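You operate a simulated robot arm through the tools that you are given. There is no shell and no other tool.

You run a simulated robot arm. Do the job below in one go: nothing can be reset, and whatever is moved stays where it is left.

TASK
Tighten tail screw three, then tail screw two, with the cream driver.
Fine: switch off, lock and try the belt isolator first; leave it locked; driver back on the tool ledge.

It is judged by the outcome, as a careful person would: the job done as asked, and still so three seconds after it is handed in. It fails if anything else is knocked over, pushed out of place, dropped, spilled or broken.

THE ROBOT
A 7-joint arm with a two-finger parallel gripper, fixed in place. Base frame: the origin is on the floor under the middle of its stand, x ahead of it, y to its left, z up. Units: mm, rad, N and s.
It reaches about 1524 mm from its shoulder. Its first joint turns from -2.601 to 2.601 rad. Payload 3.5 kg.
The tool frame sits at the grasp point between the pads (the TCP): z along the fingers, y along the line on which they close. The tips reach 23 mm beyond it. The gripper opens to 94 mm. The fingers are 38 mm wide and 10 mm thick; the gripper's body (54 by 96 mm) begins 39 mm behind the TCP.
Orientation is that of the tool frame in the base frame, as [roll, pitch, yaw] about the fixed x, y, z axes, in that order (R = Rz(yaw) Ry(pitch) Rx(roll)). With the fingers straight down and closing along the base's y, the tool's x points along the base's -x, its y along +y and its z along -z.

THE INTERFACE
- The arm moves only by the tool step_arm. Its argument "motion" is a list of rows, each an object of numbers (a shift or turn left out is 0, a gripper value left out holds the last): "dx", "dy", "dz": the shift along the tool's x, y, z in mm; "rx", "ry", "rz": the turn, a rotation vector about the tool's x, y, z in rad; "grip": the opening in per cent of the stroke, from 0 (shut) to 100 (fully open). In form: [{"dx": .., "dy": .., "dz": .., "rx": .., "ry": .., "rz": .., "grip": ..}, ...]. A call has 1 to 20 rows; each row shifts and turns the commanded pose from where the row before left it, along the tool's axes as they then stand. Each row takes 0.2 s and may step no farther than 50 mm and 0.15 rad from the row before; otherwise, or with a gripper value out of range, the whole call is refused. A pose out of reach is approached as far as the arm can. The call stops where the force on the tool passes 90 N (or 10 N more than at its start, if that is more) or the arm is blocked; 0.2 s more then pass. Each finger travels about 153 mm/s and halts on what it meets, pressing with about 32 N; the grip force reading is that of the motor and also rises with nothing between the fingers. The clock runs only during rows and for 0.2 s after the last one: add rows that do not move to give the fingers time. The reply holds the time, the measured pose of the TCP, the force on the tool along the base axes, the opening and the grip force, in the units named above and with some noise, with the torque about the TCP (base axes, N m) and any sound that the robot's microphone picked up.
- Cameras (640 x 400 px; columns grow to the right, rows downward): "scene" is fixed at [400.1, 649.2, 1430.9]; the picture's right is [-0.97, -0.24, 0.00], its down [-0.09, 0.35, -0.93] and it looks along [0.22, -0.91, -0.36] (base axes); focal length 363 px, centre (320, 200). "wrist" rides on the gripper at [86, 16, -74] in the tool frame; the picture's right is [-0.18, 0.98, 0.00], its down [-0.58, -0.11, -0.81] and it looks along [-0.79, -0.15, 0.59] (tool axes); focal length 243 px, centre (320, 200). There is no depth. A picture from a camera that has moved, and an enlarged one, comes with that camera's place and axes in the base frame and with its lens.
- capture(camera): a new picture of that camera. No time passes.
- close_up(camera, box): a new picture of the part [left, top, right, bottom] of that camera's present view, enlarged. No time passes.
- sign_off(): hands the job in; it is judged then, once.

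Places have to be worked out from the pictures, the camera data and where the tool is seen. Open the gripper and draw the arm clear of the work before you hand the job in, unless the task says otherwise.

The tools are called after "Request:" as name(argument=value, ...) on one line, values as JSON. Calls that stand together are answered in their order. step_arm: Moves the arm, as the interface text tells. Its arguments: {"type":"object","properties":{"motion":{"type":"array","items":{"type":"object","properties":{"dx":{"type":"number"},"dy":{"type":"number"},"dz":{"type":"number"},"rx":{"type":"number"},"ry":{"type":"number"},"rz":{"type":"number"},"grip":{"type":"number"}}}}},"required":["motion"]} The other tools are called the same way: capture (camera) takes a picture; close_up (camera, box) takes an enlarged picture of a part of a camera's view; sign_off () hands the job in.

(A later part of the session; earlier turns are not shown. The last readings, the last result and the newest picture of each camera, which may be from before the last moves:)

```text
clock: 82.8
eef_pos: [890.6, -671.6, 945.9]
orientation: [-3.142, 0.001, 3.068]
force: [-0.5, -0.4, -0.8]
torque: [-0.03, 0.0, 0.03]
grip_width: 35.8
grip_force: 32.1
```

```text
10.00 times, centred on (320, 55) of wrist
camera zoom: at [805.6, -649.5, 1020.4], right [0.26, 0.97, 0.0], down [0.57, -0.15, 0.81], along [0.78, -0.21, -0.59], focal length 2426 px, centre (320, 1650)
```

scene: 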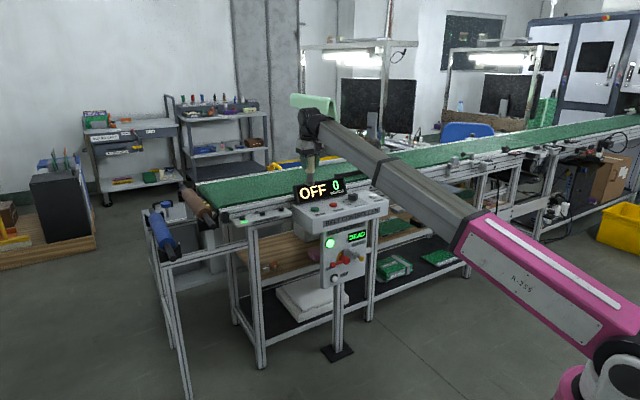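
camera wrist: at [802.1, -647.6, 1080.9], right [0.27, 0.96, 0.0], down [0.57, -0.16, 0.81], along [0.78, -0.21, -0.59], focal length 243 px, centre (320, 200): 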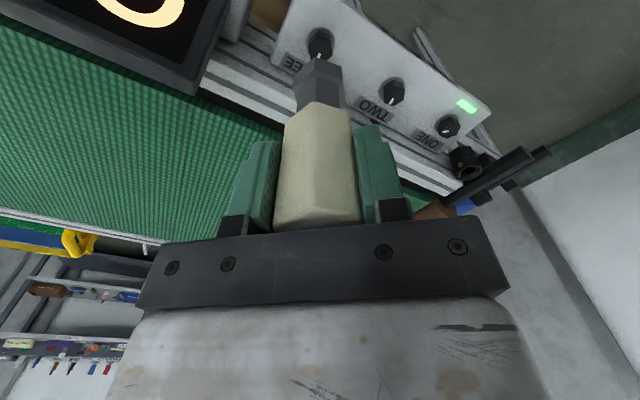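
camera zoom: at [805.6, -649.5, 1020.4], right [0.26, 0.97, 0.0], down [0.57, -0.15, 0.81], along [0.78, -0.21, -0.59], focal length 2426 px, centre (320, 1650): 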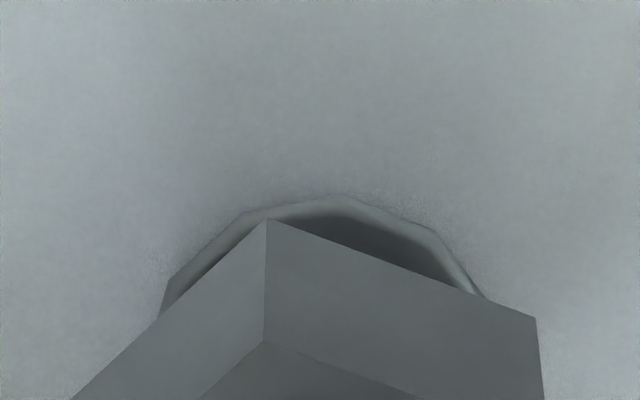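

The socket rim is about level with the head's top, no force yet. I continue down in 1 mm steps.

Request:
step_arm(motion=[{"dz": 1}, {"dz": 1}, {"dz": 1}, {"dz": 1}, {}])

Request:
close_up(camera="scene", box=[268, 196, 294, 214])

```text
clock: 84.0
eef_pos: [890.6, -671.0, 940.8]
orientation: [-3.14, -0.001, 3.069]
force: [0.8, -0.1, -1.6]
torque: [-0.02, 0.02, -0.01]
grip_width: 36.0
grip_force: 32.0
```

```text
16.00 times, centred on (281, 205) of scene
camera zoom: at [400.1, 649.2, 1430.9], right [-0.97, -0.24, 0.0], down [-0.09, 0.35, -0.93], along [0.22, -0.91, -0.36], focal length 5811 px, centre (944, 120)
```

zoom: 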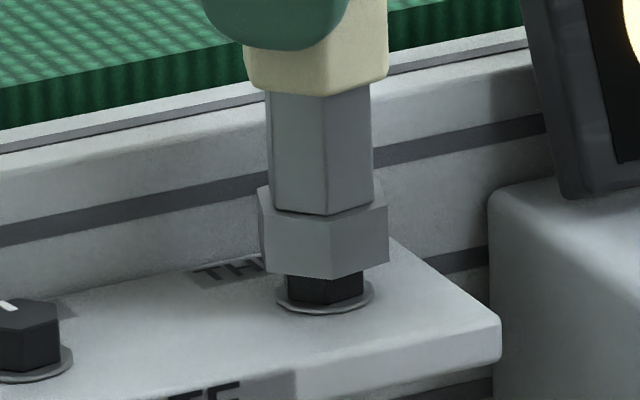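

Still free. Continue downward.

Request:
step_arm(motion=[{"dz": 1}, {"dz": 1}, {"dz": 1}, {"dz": 1}, {}])

Request:
close_up(camera="scene", box=[268, 196, 294, 214])

```text
clock: 85.2
eef_pos: [891.6, -671.2, 938.5]
orientation: [-3.14, 0.0, 3.069]
force: [0.8, -0.2, -1.8]
torque: [-0.02, -0.01, -0.05]
grip_width: 35.9
grip_force: 31.8
```

```text
16.00 times, centred on (281, 205) of scene
camera zoom: at [400.1, 649.2, 1430.9], right [-0.97, -0.24, 0.0], down [-0.09, 0.35, -0.93], along [0.22, -0.91, -0.36], focal length 5811 px, centre (944, 120)
```

zoom: 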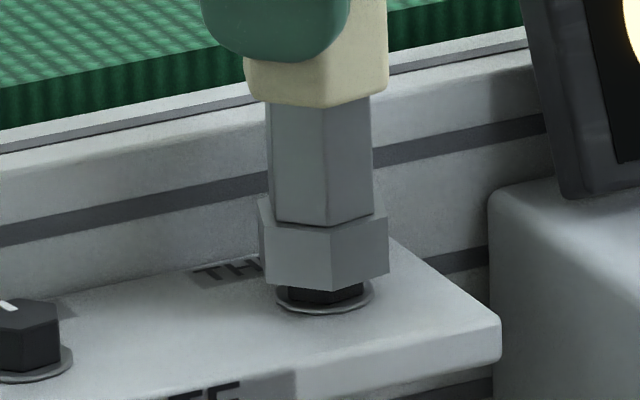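

The socket has slid over the head with no force. I lower a little more until it nearly seats on the washer.

Request:
step_arm(motion=[{"dz": 1}, {"dz": 1}, {"dz": 1}, {}])

Request:
close_up(camera="scene", box=[268, 196, 294, 214])

```text
clock: 86.2
eef_pos: [889.9, -671.2, 936.0]
orientation: [-3.14, 0.001, 3.067]
force: [0.2, -1.0, -2.2]
torque: [0.01, -0.02, 0.02]
grip_width: 35.9
grip_force: 31.4
```

```text
16.00 times, centred on (281, 205) of scene
camera zoom: at [400.1, 649.2, 1430.9], right [-0.97, -0.24, 0.0], down [-0.09, 0.35, -0.93], along [0.22, -0.91, -0.36], focal length 5811 px, centre (944, 120)
```

zoom: 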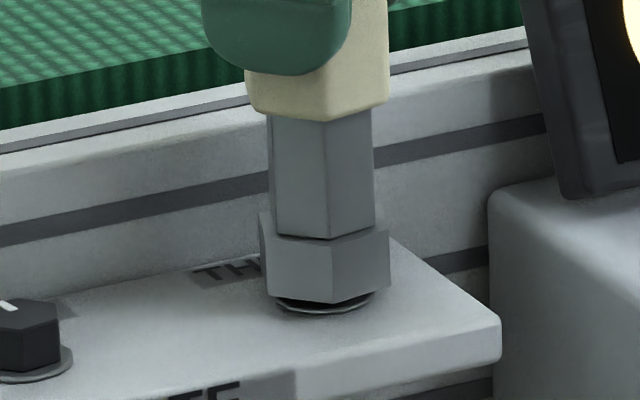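

The socket covers the head down to the washer. I turn clockwise (viewed from above) slowly and watch the torque.

Request:
step_arm(motion=[{"rz": 0.03}, {"rz": 0.04}, {"rz": 0.04}, {"rz": 0.04}, {"rz": 0.04}, {}])

Request:
close_up(camera="scene", box=[255, 170, 305, 220])

```text
clock: 87.5
eef_pos: [890.8, -671.4, 935.1]
orientation: [-3.14, -0.001, 2.878]
force: [4.0, -1.1, -0.9]
torque: [-0.02, -0.27, -0.01]
grip_width: 35.7
grip_force: 31.9
```

```text
8.00 times, centred on (280, 195) of scene
camera zoom: at [400.1, 649.2, 1430.9], right [-0.97, -0.24, 0.0], down [-0.09, 0.35, -0.93], along [0.22, -0.91, -0.36], focal length 2905 px, centre (640, 240)
```

zoom: 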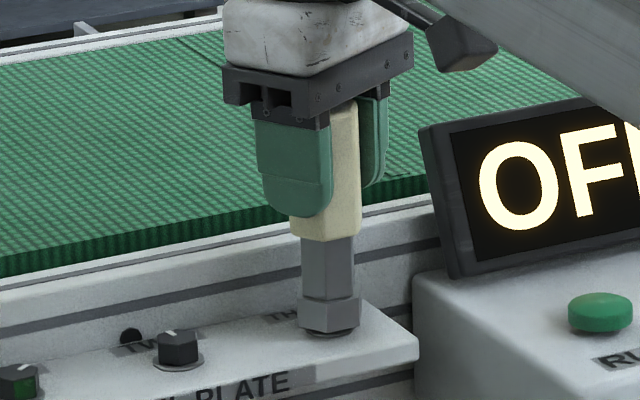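

Turning freely with a small side force of 4 N. I continue clockwise.

Request:
step_arm(motion=[{"rz": 0.04}, {"rz": 0.04}, {"rz": 0.04}, {"rz": 0.04}, {"rz": 0.04}, {"rz": 0.04}, {}])

Request:
close_up(camera="scene", box=[255, 170, 305, 220])

Request:
capture(camera="wrist")

```text
clock: 89.2
eef_pos: [891.5, -670.9, 934.5]
orientation: [-3.139, 0.0, 2.638]
force: [2.4, 1.9, 0.7]
torque: [0.16, -0.23, -0.01]
grip_width: 36.0
grip_force: 32.0
```

```text
8.00 times, centred on (280, 195) of scene
camera zoom: at [400.1, 649.2, 1430.9], right [-0.97, -0.24, 0.0], down [-0.09, 0.35, -0.93], along [0.22, -0.91, -0.36], focal length 2905 px, centre (640, 240)
```

zoom: 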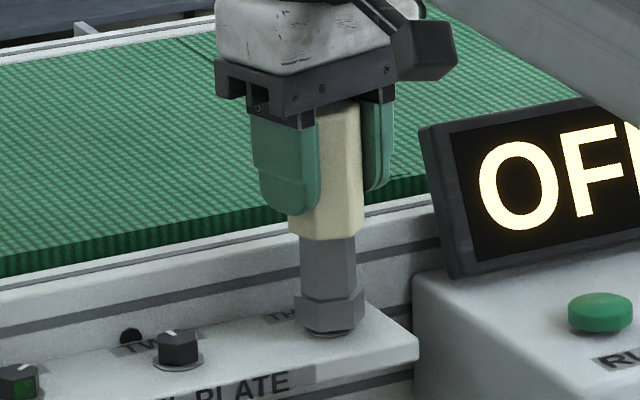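

```text
taken
camera wrist: at [823.0, -616.1, 1009.1], right [0.64, 0.77, 0.0], down [0.46, -0.37, 0.81], along [0.62, -0.51, -0.59], focal length 243 px, centre (320, 200)
```

wrist: 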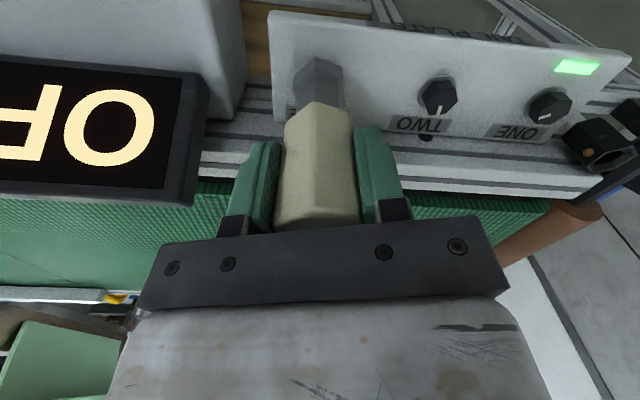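

No torque felt yet after 25°. I keep turning clockwise.

Request:
step_arm(motion=[{"rz": 0.04}, {"rz": 0.04}, {"rz": 0.04}, {"rz": 0.04}, {"rz": 0.04}, {"rz": 0.04}, {}])

Request:
close_up(camera="scene", box=[265, 190, 295, 216])

```text
clock: 90.8
eef_pos: [890.8, -671.8, 934.8]
orientation: [-3.14, 0.002, 2.398]
force: [2.6, 4.1, -0.1]
torque: [0.39, -0.13, 0.01]
grip_width: 35.8
grip_force: 32.1
```

```text
15.38 times, centred on (280, 203) of scene
camera zoom: at [400.1, 649.2, 1430.9], right [-0.97, -0.24, 0.0], down [-0.09, 0.35, -0.93], along [0.22, -0.91, -0.36], focal length 5587 px, centre (935, 154)
```

zoom: 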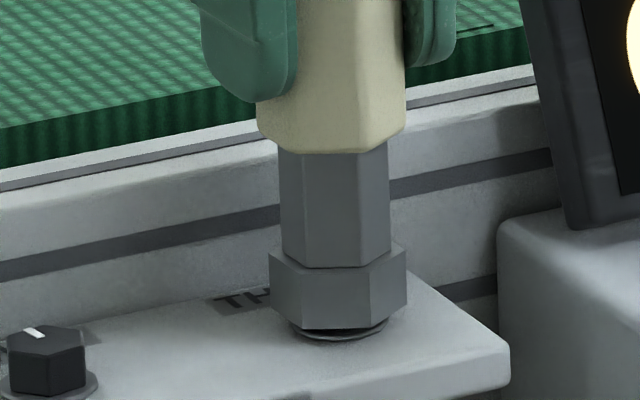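

Still no resisting torque. I continue, checking for the indicator bar as I go.

Request:
step_arm(motion=[{"rz": 0.05}, {"rz": 0.05}, {"rz": 0.05}, {"rz": 0.05}, {"rz": 0.05}, {"rz": 0.05}, {}])

Request:
capture(camera="wrist")

Request:
close_up(camera="wrist", box=[280, 30, 360, 120])

Request:
close_up(camera="scene", box=[265, 190, 295, 216])

```text
clock: 92.3
eef_pos: [891.6, -671.1, 934.0]
orientation: [-3.141, 0.003, 2.098]
force: [0.8, 5.1, -4.3]
torque: [0.44, -0.13, 0.02]
grip_width: 35.5
grip_force: 32.0
```

```text
taken
camera wrist: at [861.5, -589.0, 1008.9], right [0.94, 0.34, 0.0], down [0.2, -0.56, 0.81], along [0.27, -0.76, -0.59], focal length 243 px, centre (320, 200)
```

wrist: 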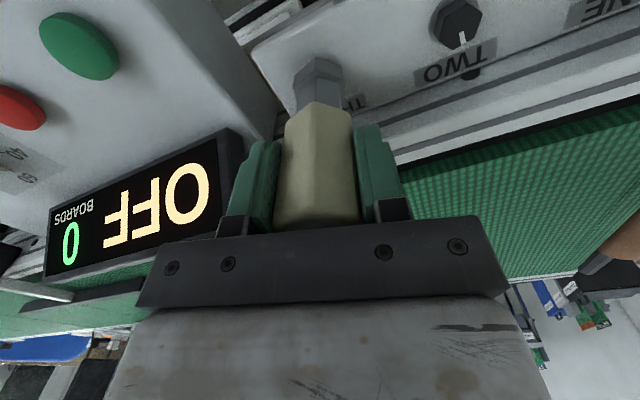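

```text
4.44 times, centred on (320, 75) of wrist
camera zoom: at [861.5, -589.0, 1008.9], right [0.94, 0.34, 0.0], down [0.2, -0.56, 0.81], along [0.27, -0.76, -0.59], focal length 1078 px, centre (320, 756)
```

zoom: 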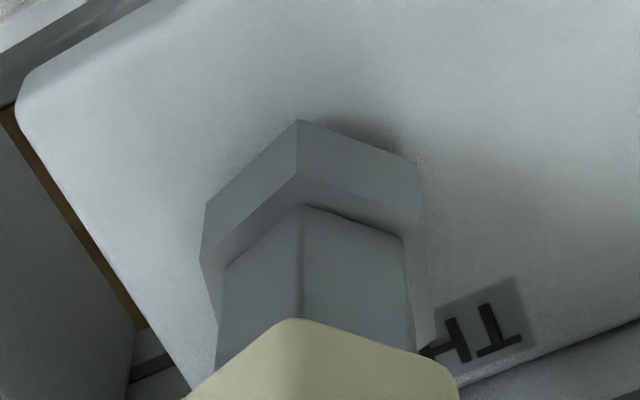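

```text
15.38 times, centred on (280, 203) of scene
camera zoom: at [400.1, 649.2, 1430.9], right [-0.97, -0.24, 0.0], down [-0.09, 0.35, -0.93], along [0.22, -0.91, -0.36], focal length 5587 px, centre (935, 154)
```

zoom: 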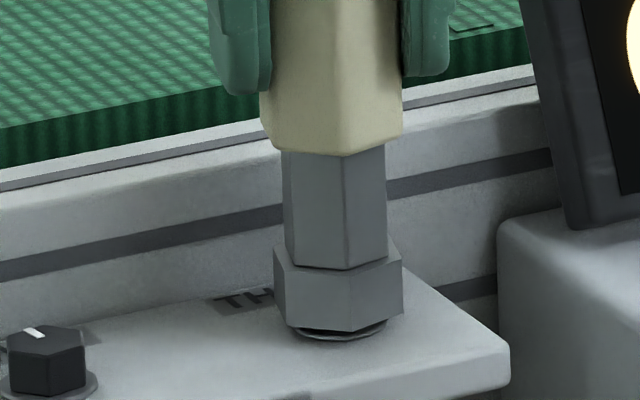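

Still free-turning at 56°. I turn on a little further.

Request:
step_arm(motion=[{"rz": 0.05}, {"rz": 0.05}, {"rz": 0.05}, {"rz": 0.05}, {"rz": 0.05}, {"rz": 0.05}, {}])

Request:
close_up(camera="scene", box=[240, 180, 300, 225])

```text
clock: 94.0
eef_pos: [890.7, -671.7, 933.3]
orientation: [-3.141, 0.001, 1.797]
force: [3.1, 1.6, -4.8]
torque: [0.13, -0.28, 0.02]
grip_width: 36.0
grip_force: 32.1
```

```text
8.89 times, centred on (270, 202) of scene
camera zoom: at [400.1, 649.2, 1430.9], right [-0.97, -0.24, 0.0], down [-0.09, 0.35, -0.93], along [0.22, -0.91, -0.36], focal length 3228 px, centre (764, 178)
```

zoom: 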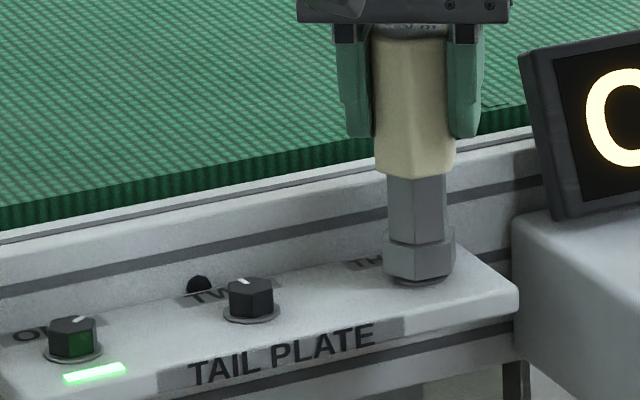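

The tool is being drawn down slightly (≈2 mm, 5 N), as by a thread, so the screw seems to be turning. I go on clockwise, following it down a touch.

Request:
step_arm(motion=[{"rz": 0.05, "dz": 0.3}, {"rz": 0.05, "dz": 0.3}, {"rz": 0.05, "dz": 0.3}, {"rz": 0.05, "dz": 0.3}, {"rz": 0.05, "dz": 0.3}, {"rz": 0.05, "dz": 0.3}, {}])

Request:
close_up(camera="scene", box=[240, 180, 300, 225])

Request:
capture(camera="wrist")

```text
clock: 95.5
eef_pos: [890.3, -671.0, 931.8]
orientation: [-3.141, 0.004, 1.498]
force: [7.9, 1.1, -3.1]
torque: [0.09, -0.68, -0.02]
grip_width: 35.7
grip_force: 31.5
```

```text
8.89 times, centred on (270, 202) of scene
camera zoom: at [400.1, 649.2, 1430.9], right [-0.97, -0.24, 0.0], down [-0.09, 0.35, -0.93], along [0.22, -0.91, -0.36], focal length 3228 px, centre (764, 178)
```

zoom: 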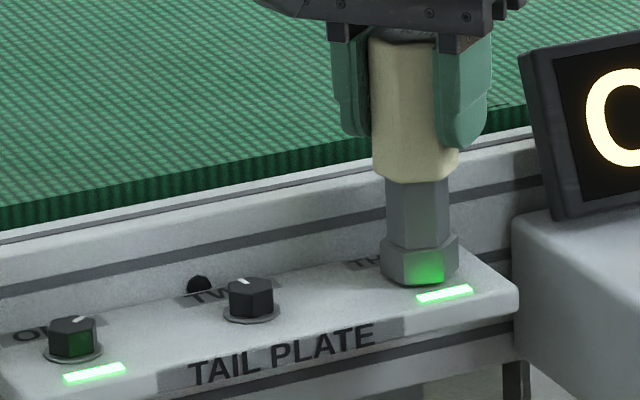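

```text
taken
camera wrist: at [913.4, -586.7, 1006.7], right [0.97, -0.25, 0.0], down [-0.15, -0.57, 0.81], along [-0.2, -0.78, -0.59], focal length 243 px, centre (320, 200)
```

wrist: 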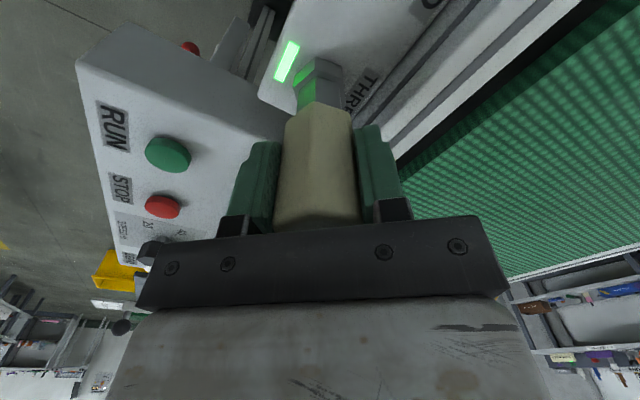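

The green bar beside THREE has lit, like ONE's: it is tight after a quarter turn. I lift the socket straight off and check that the light stays on.

Request:
step_arm(motion=[{}, {"dz": -3}, {"dz": -5}, {"dz": -8}, {"dz": -14}, {"dz": -20}, {"dz": -20}, {"dz": -14}, {"dz": -6}, {}])

Request:
close_up(camera="scene", box=[225, 170, 305, 225])

Request:
close_up(camera="scene", box=[265, 196, 291, 214])

Request:
capture(camera="wrist")

```text
clock: 97.8
eef_pos: [890.9, -672.1, 1022.0]
orientation: [3.14, 0.0, 1.5]
force: [0.3, -0.2, -2.0]
torque: [-0.02, -0.05, 0.0]
grip_width: 35.7
grip_force: 32.5
```

```text
7.27 times, centred on (265, 198) of scene
camera zoom: at [400.1, 649.2, 1430.9], right [-0.97, -0.24, 0.0], down [-0.09, 0.35, -0.93], along [0.22, -0.91, -0.36], focal length 2641 px, centre (720, 218)
```

zoom: 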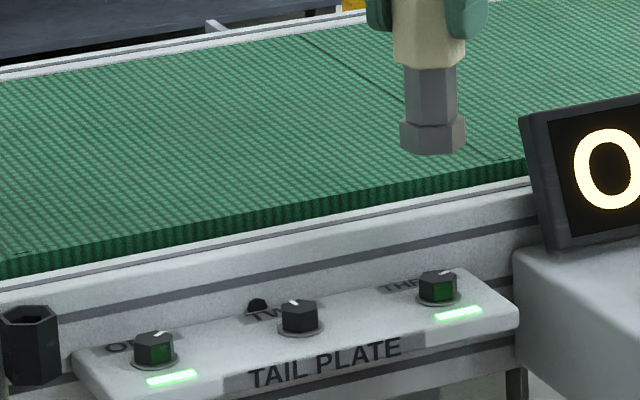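

```text
16.00 times, centred on (278, 205) of scene
camera zoom: at [400.1, 649.2, 1430.9], right [-0.97, -0.24, 0.0], down [-0.09, 0.35, -0.93], along [0.22, -0.91, -0.36], focal length 5811 px, centre (992, 120)
```

zoom: 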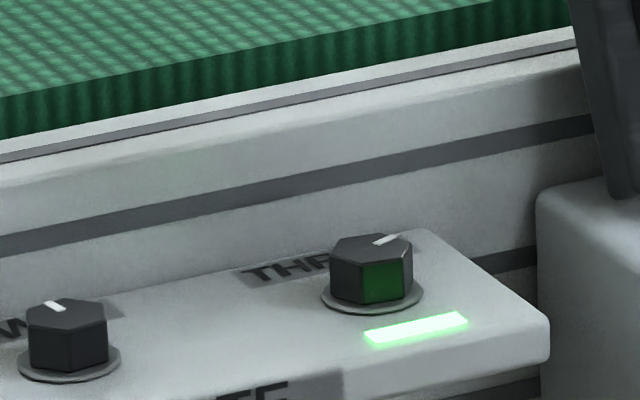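

```text
taken
camera wrist: at [913.1, -587.4, 1096.8], right [0.97, -0.25, 0.0], down [-0.15, -0.57, 0.81], along [-0.2, -0.78, -0.59], focal length 243 px, centre (320, 200)
```

wrist: 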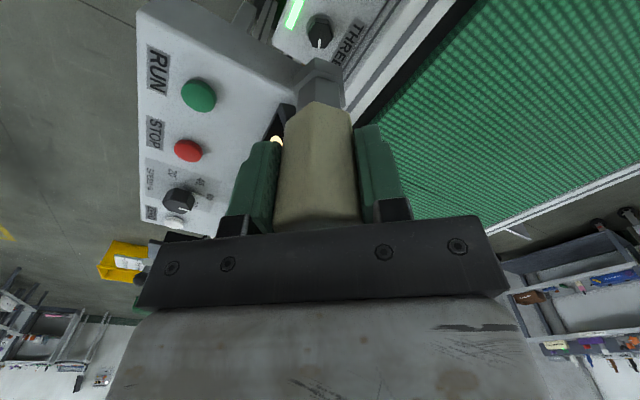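

THREE stays green after release. Now TWO: by spacing (60, 60 mm) it lies at ≈[950.8, -611.3] with the same initial hex angle. I move over it and turn the hand back counter-clockwise to the starting alignment (yaw 3.06).

Request:
step_arm(motion=[{"dx": 10, "dy": 9}, {"dx": 22, "dy": 19}, {"dx": 22, "dy": 19}, {"dx": 10.1, "dy": 8.5}, {"rz": -0.05}, {"rz": -0.1}, {"rz": -0.12}, {"rz": -0.12}, {"rz": -0.12}, {"rz": -0.12}, {"rz": -0.12}, {"rz": -0.12}, {"rz": -0.12}, {"rz": -0.12}, {"rz": -0.12}, {"rz": -0.12}, {"rz": -0.1}, {"rz": -0.07}, {"rz": -0.04}, {}])

Request:
capture(camera="wrist")

Request:
close_up(camera="wrist", box=[300, 15, 340, 75])

Request:
close_up(camera="scene", box=[225, 170, 305, 225])

```text
clock: 102.0
eef_pos: [949.7, -612.3, 1021.5]
orientation: [-3.14, -0.001, 3.062]
force: [0.2, -0.4, -1.2]
torque: [0.02, -0.02, -0.02]
grip_width: 35.7
grip_force: 32.4
```

```text
taken
camera wrist: at [865.9, -589.0, 1097.4], right [0.26, 0.97, 0.0], down [0.57, -0.15, 0.81], along [0.78, -0.21, -0.59], focal length 243 px, centre (320, 200)
```

wrist: 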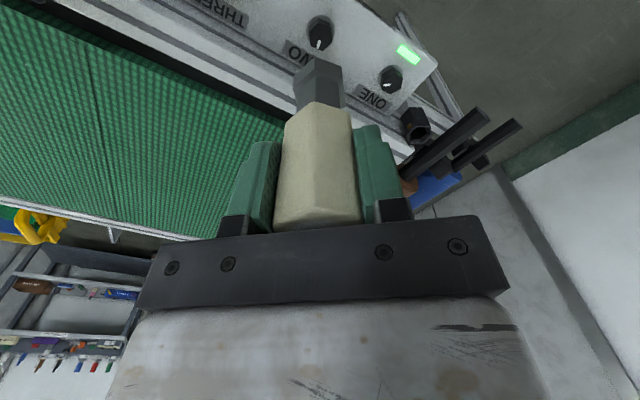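

```text
6.67 times, centred on (320, 45) of wrist
camera zoom: at [865.9, -589.0, 1097.4], right [0.26, 0.97, 0.0], down [0.57, -0.15, 0.81], along [0.78, -0.21, -0.59], focal length 1618 px, centre (320, 1233)
```

zoom: 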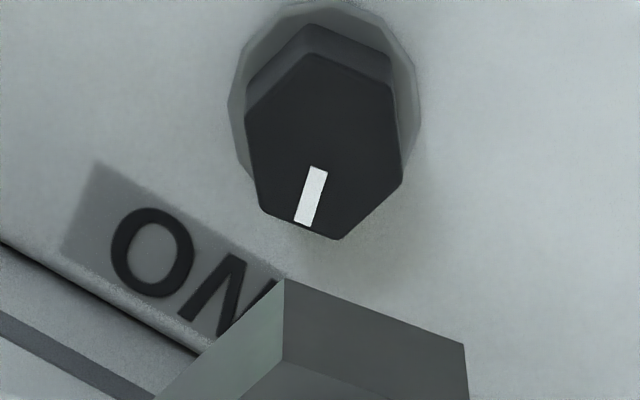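

```text
7.27 times, centred on (265, 198) of scene
camera zoom: at [400.1, 649.2, 1430.9], right [-0.97, -0.24, 0.0], down [-0.09, 0.35, -0.93], along [0.22, -0.91, -0.36], focal length 2641 px, centre (720, 218)
```

zoom: 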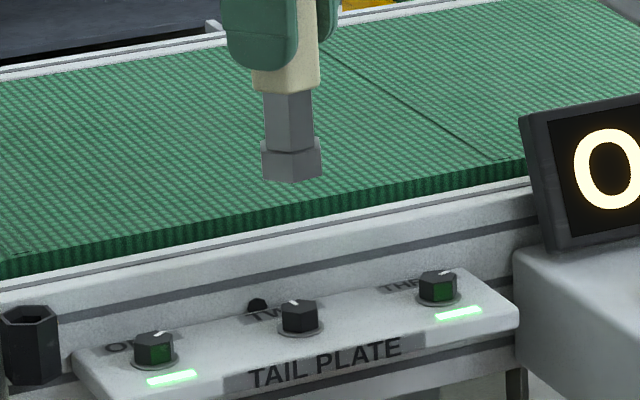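

TWO lies within 1 mm of the socket axis; I correct ~0.7 mm and lower to just above its head, then check closely.

Request:
step_arm(motion=[{"dy": 0.7}, {"dz": 8}, {"dz": 15}, {"dz": 16}, {"dz": 11}, {"dz": 5}, {}])

Request:
close_up(camera="wrist", box=[300, 35, 340, 75])

Request:
close_up(camera="scene", box=[250, 200, 276, 218])

```text
clock: 103.5
eef_pos: [950.3, -610.6, 968.3]
orientation: [-3.14, 0.0, 3.062]
force: [0.1, 0.1, -1.9]
torque: [0.01, 0.0, -0.03]
grip_width: 35.7
grip_force: 32.1
```

```text
10.00 times, centred on (320, 55) of wrist
camera zoom: at [866.1, -588.0, 1042.7], right [0.26, 0.96, 0.0], down [0.57, -0.15, 0.81], along [0.78, -0.21, -0.59], focal length 2426 px, centre (320, 1650)
```

zoom: 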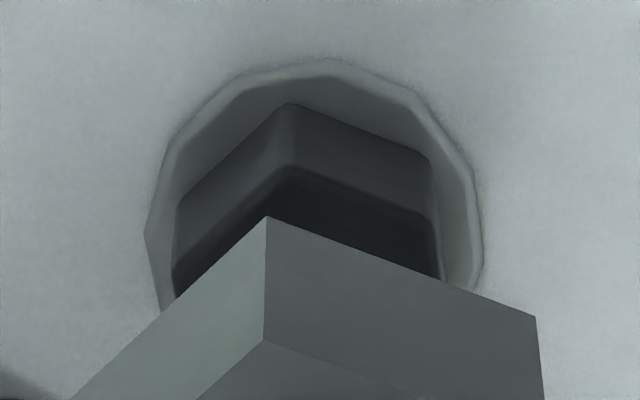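

```text
16.00 times, centred on (263, 209) of scene
camera zoom: at [400.1, 649.2, 1430.9], right [-0.97, -0.24, 0.0], down [-0.09, 0.35, -0.93], along [0.22, -0.91, -0.36], focal length 5811 px, centre (1232, 56)
```

zoom: 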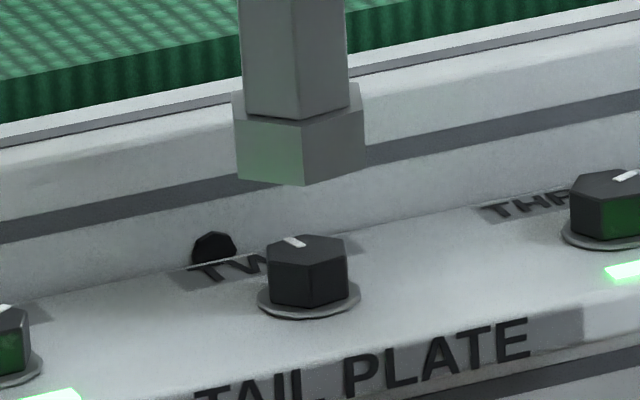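

TWO is aligned within ~0.5 mm and parallel. I correct 0.3 mm each way and lower the socket on to it, the last millimetres slowly.

Request:
step_arm(motion=[{"dx": -0.3, "dy": -0.35, "dz": 4}, {"dz": 7}, {"dz": 6}, {"dz": 3}, {"dz": 2}, {"dz": 1}, {"dz": 1}, {"dz": 1}, {"dz": 1}, {"dz": 1}, {}])

Request:
close_up(camera="scene", box=[250, 200, 276, 218])

```text
clock: 106.0
eef_pos: [951.0, -610.6, 941.0]
orientation: [-3.14, -0.001, 3.061]
force: [-0.4, -1.0, -1.8]
torque: [0.0, 0.04, 0.02]
grip_width: 35.9
grip_force: 32.8
```

```text
16.00 times, centred on (263, 209) of scene
camera zoom: at [400.1, 649.2, 1430.9], right [-0.97, -0.24, 0.0], down [-0.09, 0.35, -0.93], along [0.22, -0.91, -0.36], focal length 5811 px, centre (1232, 56)
```

zoom: 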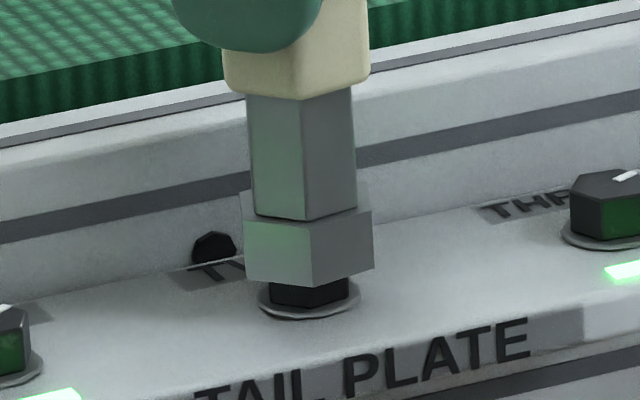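

The socket is sliding over the head without force. A few more millimetres down to seat it.

Request:
step_arm(motion=[{"dz": 1}, {"dz": 1}, {"dz": 1}, {"dz": 1}, {"dz": 1}, {}])

Request:
close_up(camera="scene", box=[250, 200, 276, 218])

```text
clock: 107.3
eef_pos: [951.8, -611.5, 935.4]
orientation: [-3.141, 0.002, 3.061]
force: [0.1, 0.1, -1.0]
torque: [0.03, -0.01, -0.05]
grip_width: 35.9
grip_force: 31.9
```

```text
16.00 times, centred on (263, 209) of scene
camera zoom: at [400.1, 649.2, 1430.9], right [-0.97, -0.24, 0.0], down [-0.09, 0.35, -0.93], along [0.22, -0.91, -0.36], focal length 5811 px, centre (1232, 56)
```

zoom: 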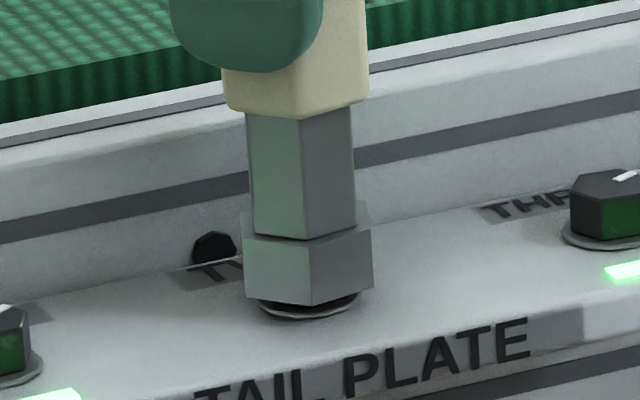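

Seated. I turn TWO clockwise in slow steps, checking on the way.

Request:
step_arm(motion=[{"rz": 0.03}, {"rz": 0.05}, {"rz": 0.05}, {"rz": 0.05}, {"rz": 0.05}, {"rz": 0.05}, {"rz": 0.05}, {"rz": 0.05}, {"rz": 0.05}, {"rz": 0.05}, {"rz": 0.05}, {"rz": 0.05}, {"rz": 0.02}, {}])

Request:
close_up(camera="scene", box=[225, 180, 305, 225])

```text
clock: 110.3
eef_pos: [950.7, -611.9, 936.0]
orientation: [-3.141, 0.002, 2.461]
force: [9.3, -5.5, -0.3]
torque: [-0.46, -0.75, 0.0]
grip_width: 35.8
grip_force: 31.4
```

```text
8.00 times, centred on (265, 202) of scene
camera zoom: at [400.1, 649.2, 1430.9], right [-0.97, -0.24, 0.0], down [-0.09, 0.35, -0.93], along [0.22, -0.91, -0.36], focal length 2905 px, centre (760, 180)
```

zoom: 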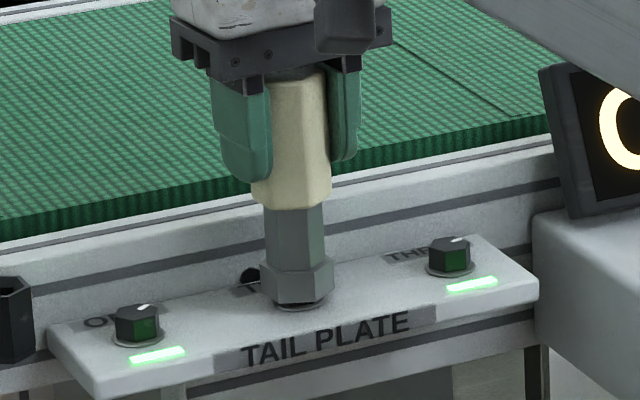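

TWO is following with ~11 N of side load, so I relieve that by a 0.6 mm shift and keep turning.

Request:
step_arm(motion=[{"dx": -0.6, "dy": 0.1}, {"rz": 0.04}, {"rz": 0.05}, {"rz": 0.05}, {"rz": 0.05}, {"rz": 0.05}, {"rz": 0.05}, {"rz": 0.05}, {"rz": 0.05}, {"rz": 0.05}, {"rz": 0.05}, {"rz": 0.05}, {"rz": 0.03}, {}])

Request:
close_up(camera="scene", box=[225, 180, 305, 225])

```text
clock: 113.3
eef_pos: [951.7, -611.4, 934.8]
orientation: [-3.141, 0.0, 1.891]
force: [-0.8, 1.4, 0.5]
torque: [0.18, 0.04, 0.01]
grip_width: 35.7
grip_force: 31.5
```

```text
8.00 times, centred on (265, 202) of scene
camera zoom: at [400.1, 649.2, 1430.9], right [-0.97, -0.24, 0.0], down [-0.09, 0.35, -0.93], along [0.22, -0.91, -0.36], focal length 2905 px, centre (760, 180)
```

zoom: 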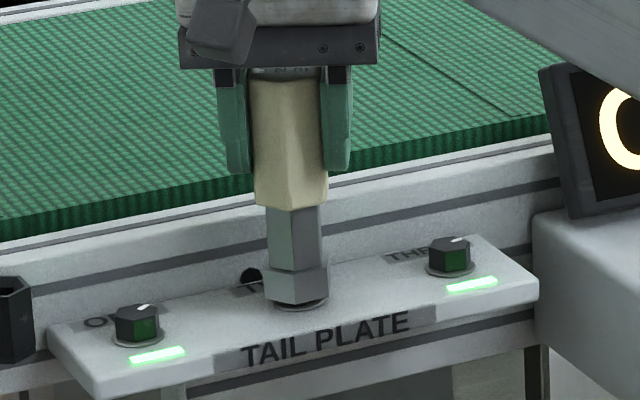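

Turned 67°, no light yet for TWO. I continue.

Request:
step_arm(motion=[{"rz": 0.04, "dz": 0.2}, {"rz": 0.05, "dz": 0.2}, {"rz": 0.05, "dz": 0.2}, {"rz": 0.05, "dz": 0.2}, {"rz": 0.05, "dz": 0.2}, {"rz": 0.04, "dz": 0.2}, {}])

Request:
close_up(camera="scene", box=[225, 180, 305, 225])

```text
clock: 115.0
eef_pos: [951.0, -611.0, 932.9]
orientation: [3.141, 0.003, 1.613]
force: [1.2, -0.7, -1.5]
torque: [-0.03, -0.14, 0.01]
grip_width: 35.9
grip_force: 32.3
```

```text
8.00 times, centred on (265, 202) of scene
camera zoom: at [400.1, 649.2, 1430.9], right [-0.97, -0.24, 0.0], down [-0.09, 0.35, -0.93], along [0.22, -0.91, -0.36], focal length 2905 px, centre (760, 180)
```

zoom: 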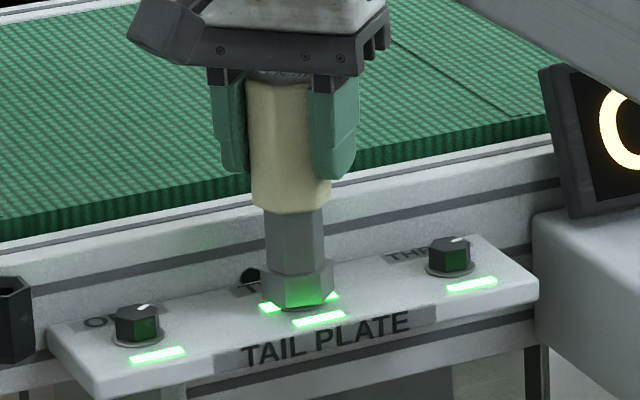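

TWO's bar has lit. I look closer at the extra green glints beside the socket before lifting.

Request:
close_up(camera="scene", box=[250, 200, 276, 226])

Request:
capture(camera="wrist")

```text
15.38 times, centred on (263, 213) of scene
camera zoom: at [400.1, 649.2, 1430.9], right [-0.97, -0.24, 0.0], down [-0.09, 0.35, -0.93], along [0.22, -0.91, -0.36], focal length 5587 px, centre (1197, 0)
```

zoom: 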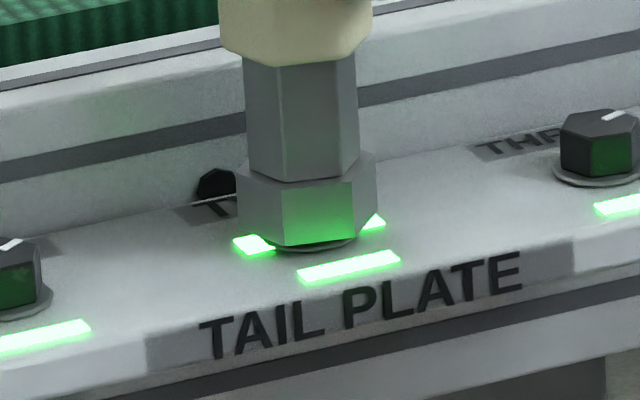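

```text
taken
camera wrist: at [964.0, -524.5, 1008.3], right [0.99, -0.14, 0.0], down [-0.08, -0.58, 0.81], along [-0.12, -0.8, -0.59], focal length 243 px, centre (320, 200)
```

wrist: 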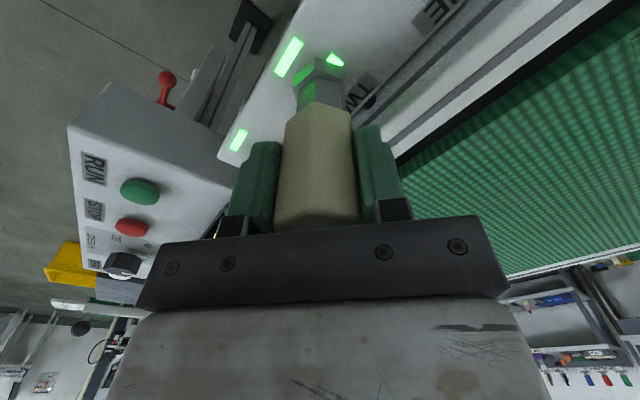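

A second, longer strip lit across the plate beneath TWO — likely the "all tight" indicator. I lift off straight up and look.

Request:
step_arm(motion=[{}, {"dz": -3}, {"dz": -5}, {"dz": -8}, {"dz": -14}, {"dz": -20}, {"dz": -22}, {"dz": -22}, {"dz": -14}, {"dz": -6}, {}])

Request:
close_up(camera="scene", box=[225, 190, 305, 230])

Request:
capture(camera="wrist")

Request:
capture(camera="scene")

```text
clock: 117.3
eef_pos: [950.8, -611.9, 1047.3]
orientation: [3.141, 0.002, 1.613]
force: [-0.2, -0.7, -2.3]
torque: [-0.02, 0.01, 0.04]
grip_width: 35.8
grip_force: 32.6
```

```text
8.00 times, centred on (265, 210) of scene
camera zoom: at [400.1, 649.2, 1430.9], right [-0.97, -0.24, 0.0], down [-0.09, 0.35, -0.93], along [0.22, -0.91, -0.36], focal length 2905 px, centre (760, 120)
```

zoom: 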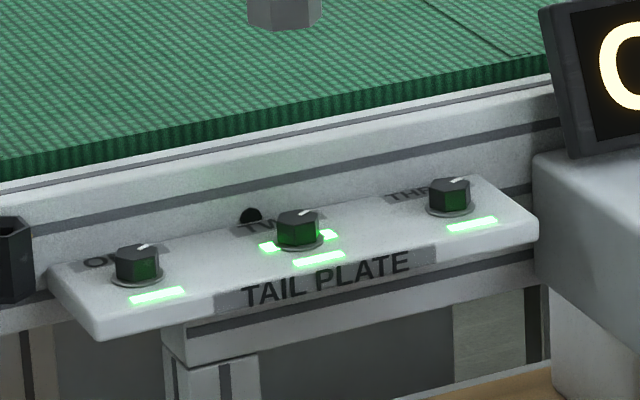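

```text
taken
camera wrist: at [964.0, -525.0, 1123.1], right [0.99, -0.14, 0.0], down [-0.08, -0.58, 0.81], along [-0.12, -0.8, -0.59], focal length 243 px, centre (320, 200)
```

wrist: 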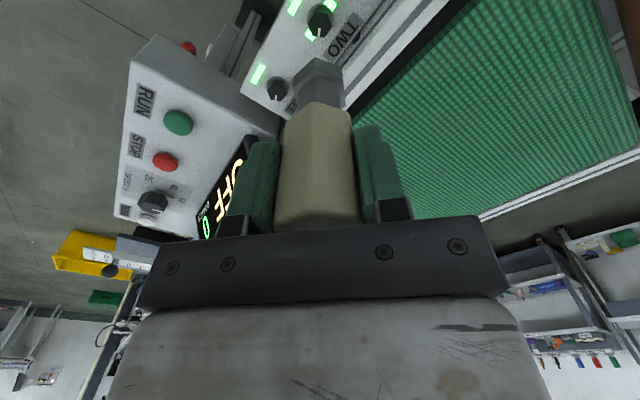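

```text
taken
```

scene: 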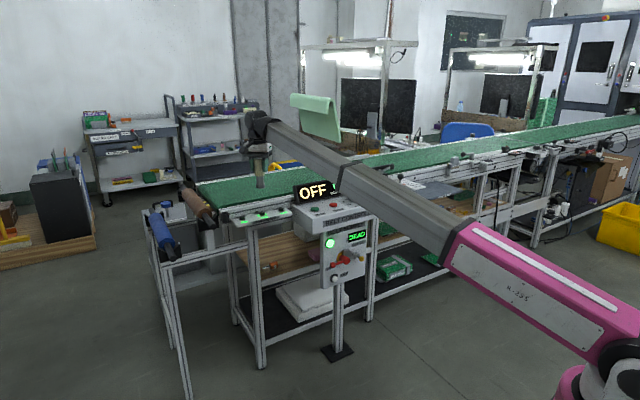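

All three bars are green and the screws' marks line up; isolator still DEAD. Now I take the driver back: raise a bit, turn it back to its original angle (yaw 2.32), then travel along the belt.

Request:
step_arm(motion=[{"dz": -8}, {"dz": -15}, {"dz": -10}, {"rz": -0.04}, {"rz": -0.08}, {"rz": -0.1}, {"rz": -0.1}, {"rz": -0.1}, {"rz": -0.1}, {"rz": -0.1}, {"rz": -0.06}, {"rz": -0.031}, {"dy": -10, "dx": 0.5}, {"dy": -20, "dx": 1.1}, {"dy": -32, "dx": 1.7}, {"dy": -38, "dx": 2.1}, {"dy": -38, "dx": 2.1}, {"dy": -30, "dx": 1.6}, {"dy": -15, "dx": 0.8}, {"dy": -7, "dx": 0.4}])

Request:
capture(camera="scene")

```text
clock: 121.5
eef_pos: [805.6, -735.2, 1081.7]
orientation: [-3.14, 0.001, 2.324]
force: [-0.3, -0.1, -1.5]
torque: [0.01, -0.02, -0.02]
grip_width: 35.9
grip_force: 32.2
```

```text
taken
```

scene: 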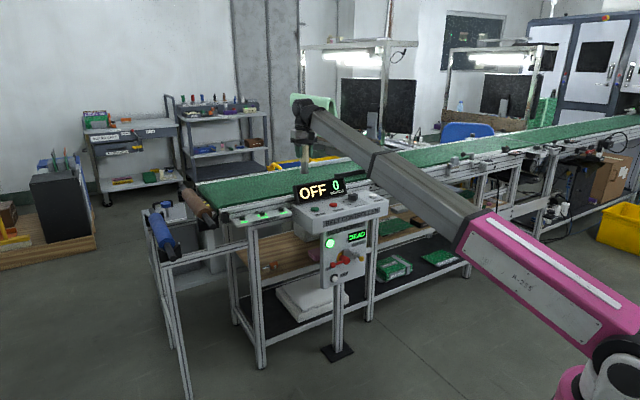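

Clear of the display. I continue to the point above the ledge where the driver stood.

Request:
step_arm(motion=[{"dy": -12.3, "dx": 0.68}, {"dy": -24.6, "dx": 1.36}, {"dy": -36.9, "dx": 2.04}, {"dy": -41, "dx": 2.265}, {"dy": -41, "dx": 2.265}, {"dy": -41, "dx": 2.265}, {"dy": -41, "dx": 2.265}, {"dy": -41, "dx": 2.265}, {"dy": -41, "dx": 2.265}, {"dy": -41, "dx": 2.265}, {"dy": -41, "dx": 2.265}, {"dy": -41, "dx": 2.265}, {"dy": -41, "dx": 2.265}, {"dy": -41, "dx": 2.265}, {"dy": -41, "dx": 2.265}, {"dy": -41, "dx": 2.265}, {"dy": -36.9, "dx": 2.04}, {"dy": -24.6, "dx": 1.36}, {"dy": -12.3, "dx": 0.68}, {}])

Request:
capture(camera="wrist")

Request:
close_up(camera="scene", box=[395, 110, 475, 210])

```text
clock: 125.8
eef_pos: [281.7, -1171.0, 1081.9]
orientation: [-3.14, 0.001, 2.323]
force: [-0.5, -0.4, -2.2]
torque: [-0.03, 0.01, 0.02]
grip_width: 35.9
grip_force: 32.4
```

```text
taken
camera wrist: at [235.3, -1097.8, 1156.6], right [0.84, 0.54, 0.0], down [0.32, -0.5, 0.81], along [0.43, -0.68, -0.59], focal length 243 px, centre (320, 200)
```

wrist: 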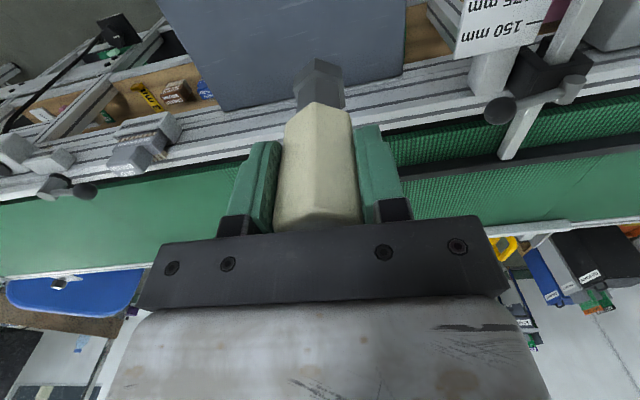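

```text
4.00 times, centred on (435, 160) of scene
camera zoom: at [400.1, 649.2, 1430.9], right [-0.97, -0.24, 0.0], down [-0.09, 0.35, -0.93], along [0.22, -0.91, -0.36], focal length 1453 px, centre (-140, 360)
```

zoom: 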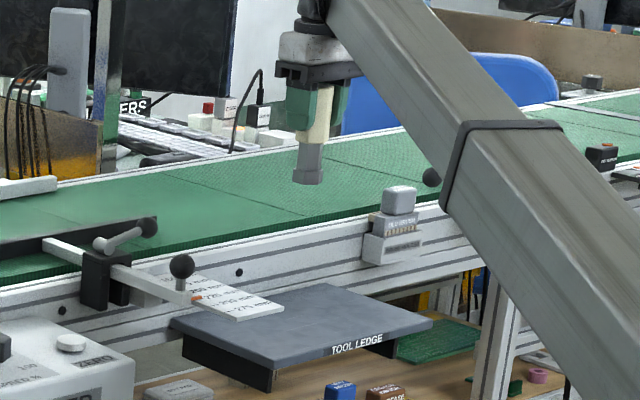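

Directly above the old spot; I correct 3 mm and lower the driver to just above the ledge.

Request:
step_arm(motion=[{"dx": -2.9, "dy": -0.4}, {"dz": 8}, {"dz": 18}, {"dz": 30}, {"dz": 30}, {"dz": 30}, {"dz": 25}, {"dz": 20}, {"dz": 12}, {"dz": 7}, {"dz": 4}, {}])

Request:
close_up(camera="scene", box=[410, 160, 450, 205])

Request:
capture(camera="wrist")

```text
clock: 128.3
eef_pos: [284.6, -1175.6, 898.0]
orientation: [-3.14, 0.002, 2.325]
force: [0.1, 0.7, -0.6]
torque: [0.01, -0.01, 0.0]
grip_width: 36.0
grip_force: 32.4
```

```text
8.89 times, centred on (430, 182) of scene
camera zoom: at [400.1, 649.2, 1430.9], right [-0.97, -0.24, 0.0], down [-0.09, 0.35, -0.93], along [0.22, -0.91, -0.36], focal length 3228 px, centre (-658, 356)
```

zoom: 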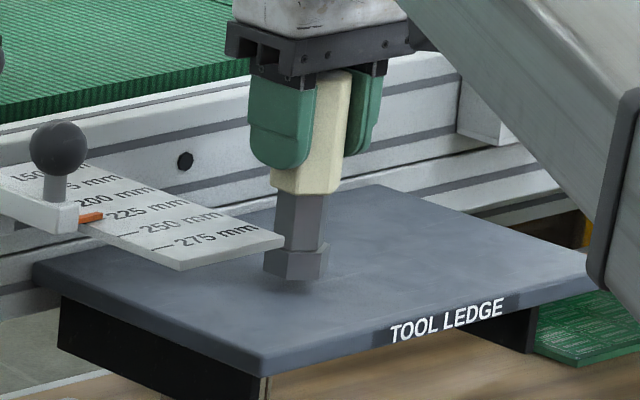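

```text
taken
camera wrist: at [237.9, -1100.9, 973.0], right [0.84, 0.54, 0.0], down [0.32, -0.5, 0.81], along [0.43, -0.68, -0.59], focal length 243 px, centre (320, 200)
```

wrist: 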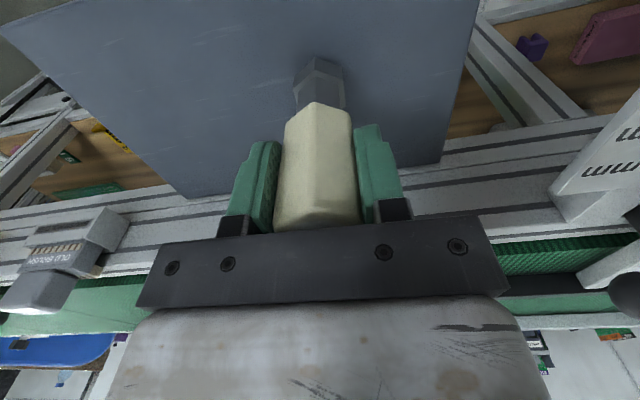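

About 9 mm above the ledge. I lower gently until contact.

Request:
step_arm(motion=[{"dz": 2}, {"dz": 2}, {"dz": 1.5}, {"dz": 1}, {"dz": 0.7}, {}])

Request:
close_up(camera="scene", box=[420, 180, 440, 200])

```text
clock: 129.8
eef_pos: [284.1, -1174.9, 890.5]
orientation: [-3.141, 0.001, 2.325]
force: [0.5, 0.7, -2.9]
torque: [0.01, 0.02, -0.01]
grip_width: 35.7
grip_force: 31.6
```

```text
16.00 times, centred on (430, 190) of scene
camera zoom: at [400.1, 649.2, 1430.9], right [-0.97, -0.24, 0.0], down [-0.09, 0.35, -0.93], along [0.22, -0.91, -0.36], focal length 5811 px, centre (-1440, 360)
```

zoom: 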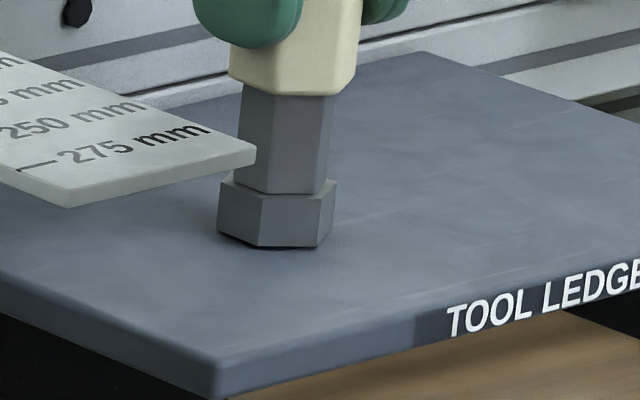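

Almost touching. I go down in 0.5 mm steps until the ledge carries it.

Request:
step_arm(motion=[{"dz": 0.5}, {"dz": 0.5}, {"dz": 0.5}, {}])

Request:
close_up(camera="scene", box=[420, 180, 440, 200])

```text
clock: 130.8
eef_pos: [284.3, -1174.1, 888.0]
orientation: [-3.14, 0.002, 2.323]
force: [0.4, -0.4, -2.3]
torque: [0.02, 0.0, 0.01]
grip_width: 36.0
grip_force: 32.1
```

```text
16.00 times, centred on (430, 190) of scene
camera zoom: at [400.1, 649.2, 1430.9], right [-0.97, -0.24, 0.0], down [-0.09, 0.35, -0.93], along [0.22, -0.91, -0.36], focal length 5811 px, centre (-1440, 360)
```

zoom: 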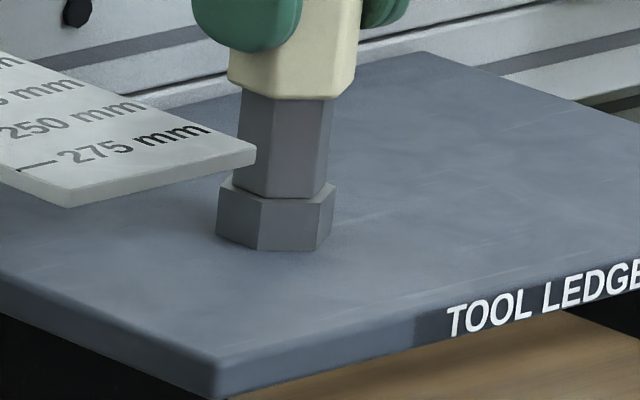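

The weight (−2 N) is still on the hand; a little lower.

Request:
step_arm(motion=[{"dz": 0.4}, {"dz": 0.4}, {"dz": 0.4}, {}])

Request:
close_up(camera="scene", box=[420, 180, 440, 200])

```text
clock: 131.8
eef_pos: [284.1, -1174.6, 889.0]
orientation: [-3.141, 0.001, 2.324]
force: [-0.6, -4.3, 9.7]
torque: [-0.19, 0.06, -0.03]
grip_width: 35.8
grip_force: 31.7
```

```text
16.00 times, centred on (430, 190) of scene
camera zoom: at [400.1, 649.2, 1430.9], right [-0.97, -0.24, 0.0], down [-0.09, 0.35, -0.93], along [0.22, -0.91, -0.36], focal length 5811 px, centre (-1440, 360)
```

zoom: 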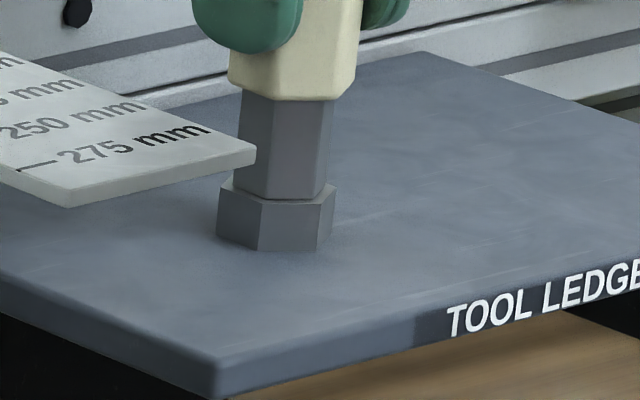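

The ledge now carries it (+10 N). I ease up half a millimetre and open the fingers in stages.

Request:
step_arm(motion=[{"dz": -0.5}, {"grip": 42}, {"grip": 46}, {"grip": 60}, {"grip": 100}, {}, {}])

Request:
close_up(camera="scene", box=[410, 160, 450, 205])

Request:
capture(camera="wrist")

```text
clock: 133.3
eef_pos: [283.5, -1173.7, 889.8]
orientation: [-3.139, 0.002, 2.325]
force: [0.3, 0.3, 0.2]
torque: [0.0, 0.0, 0.0]
grip_width: 94.0
grip_force: 0.0
```

```text
8.89 times, centred on (430, 182) of scene
camera zoom: at [400.1, 649.2, 1430.9], right [-0.97, -0.24, 0.0], down [-0.09, 0.35, -0.93], along [0.22, -0.91, -0.36], focal length 3228 px, centre (-658, 356)
```

zoom: 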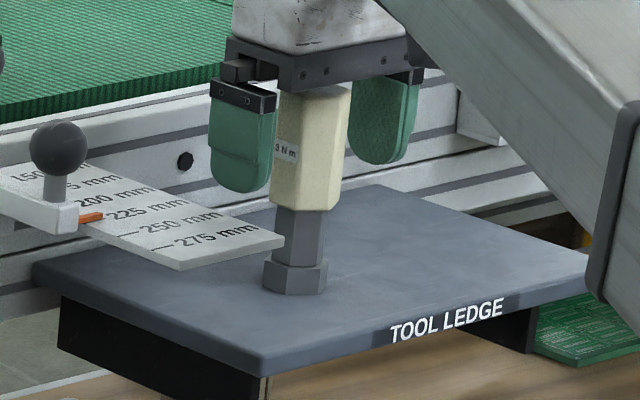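

```text
taken
camera wrist: at [237.5, -1100.6, 963.9], right [0.84, 0.54, 0.0], down [0.32, -0.5, 0.81], along [0.43, -0.68, -0.59], focal length 243 px, centre (320, 200)
```

wrist: 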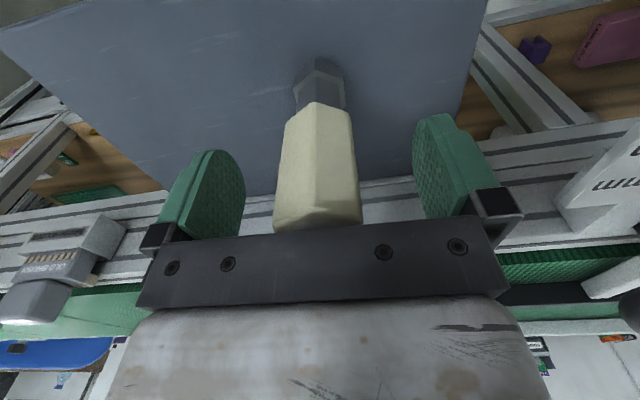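

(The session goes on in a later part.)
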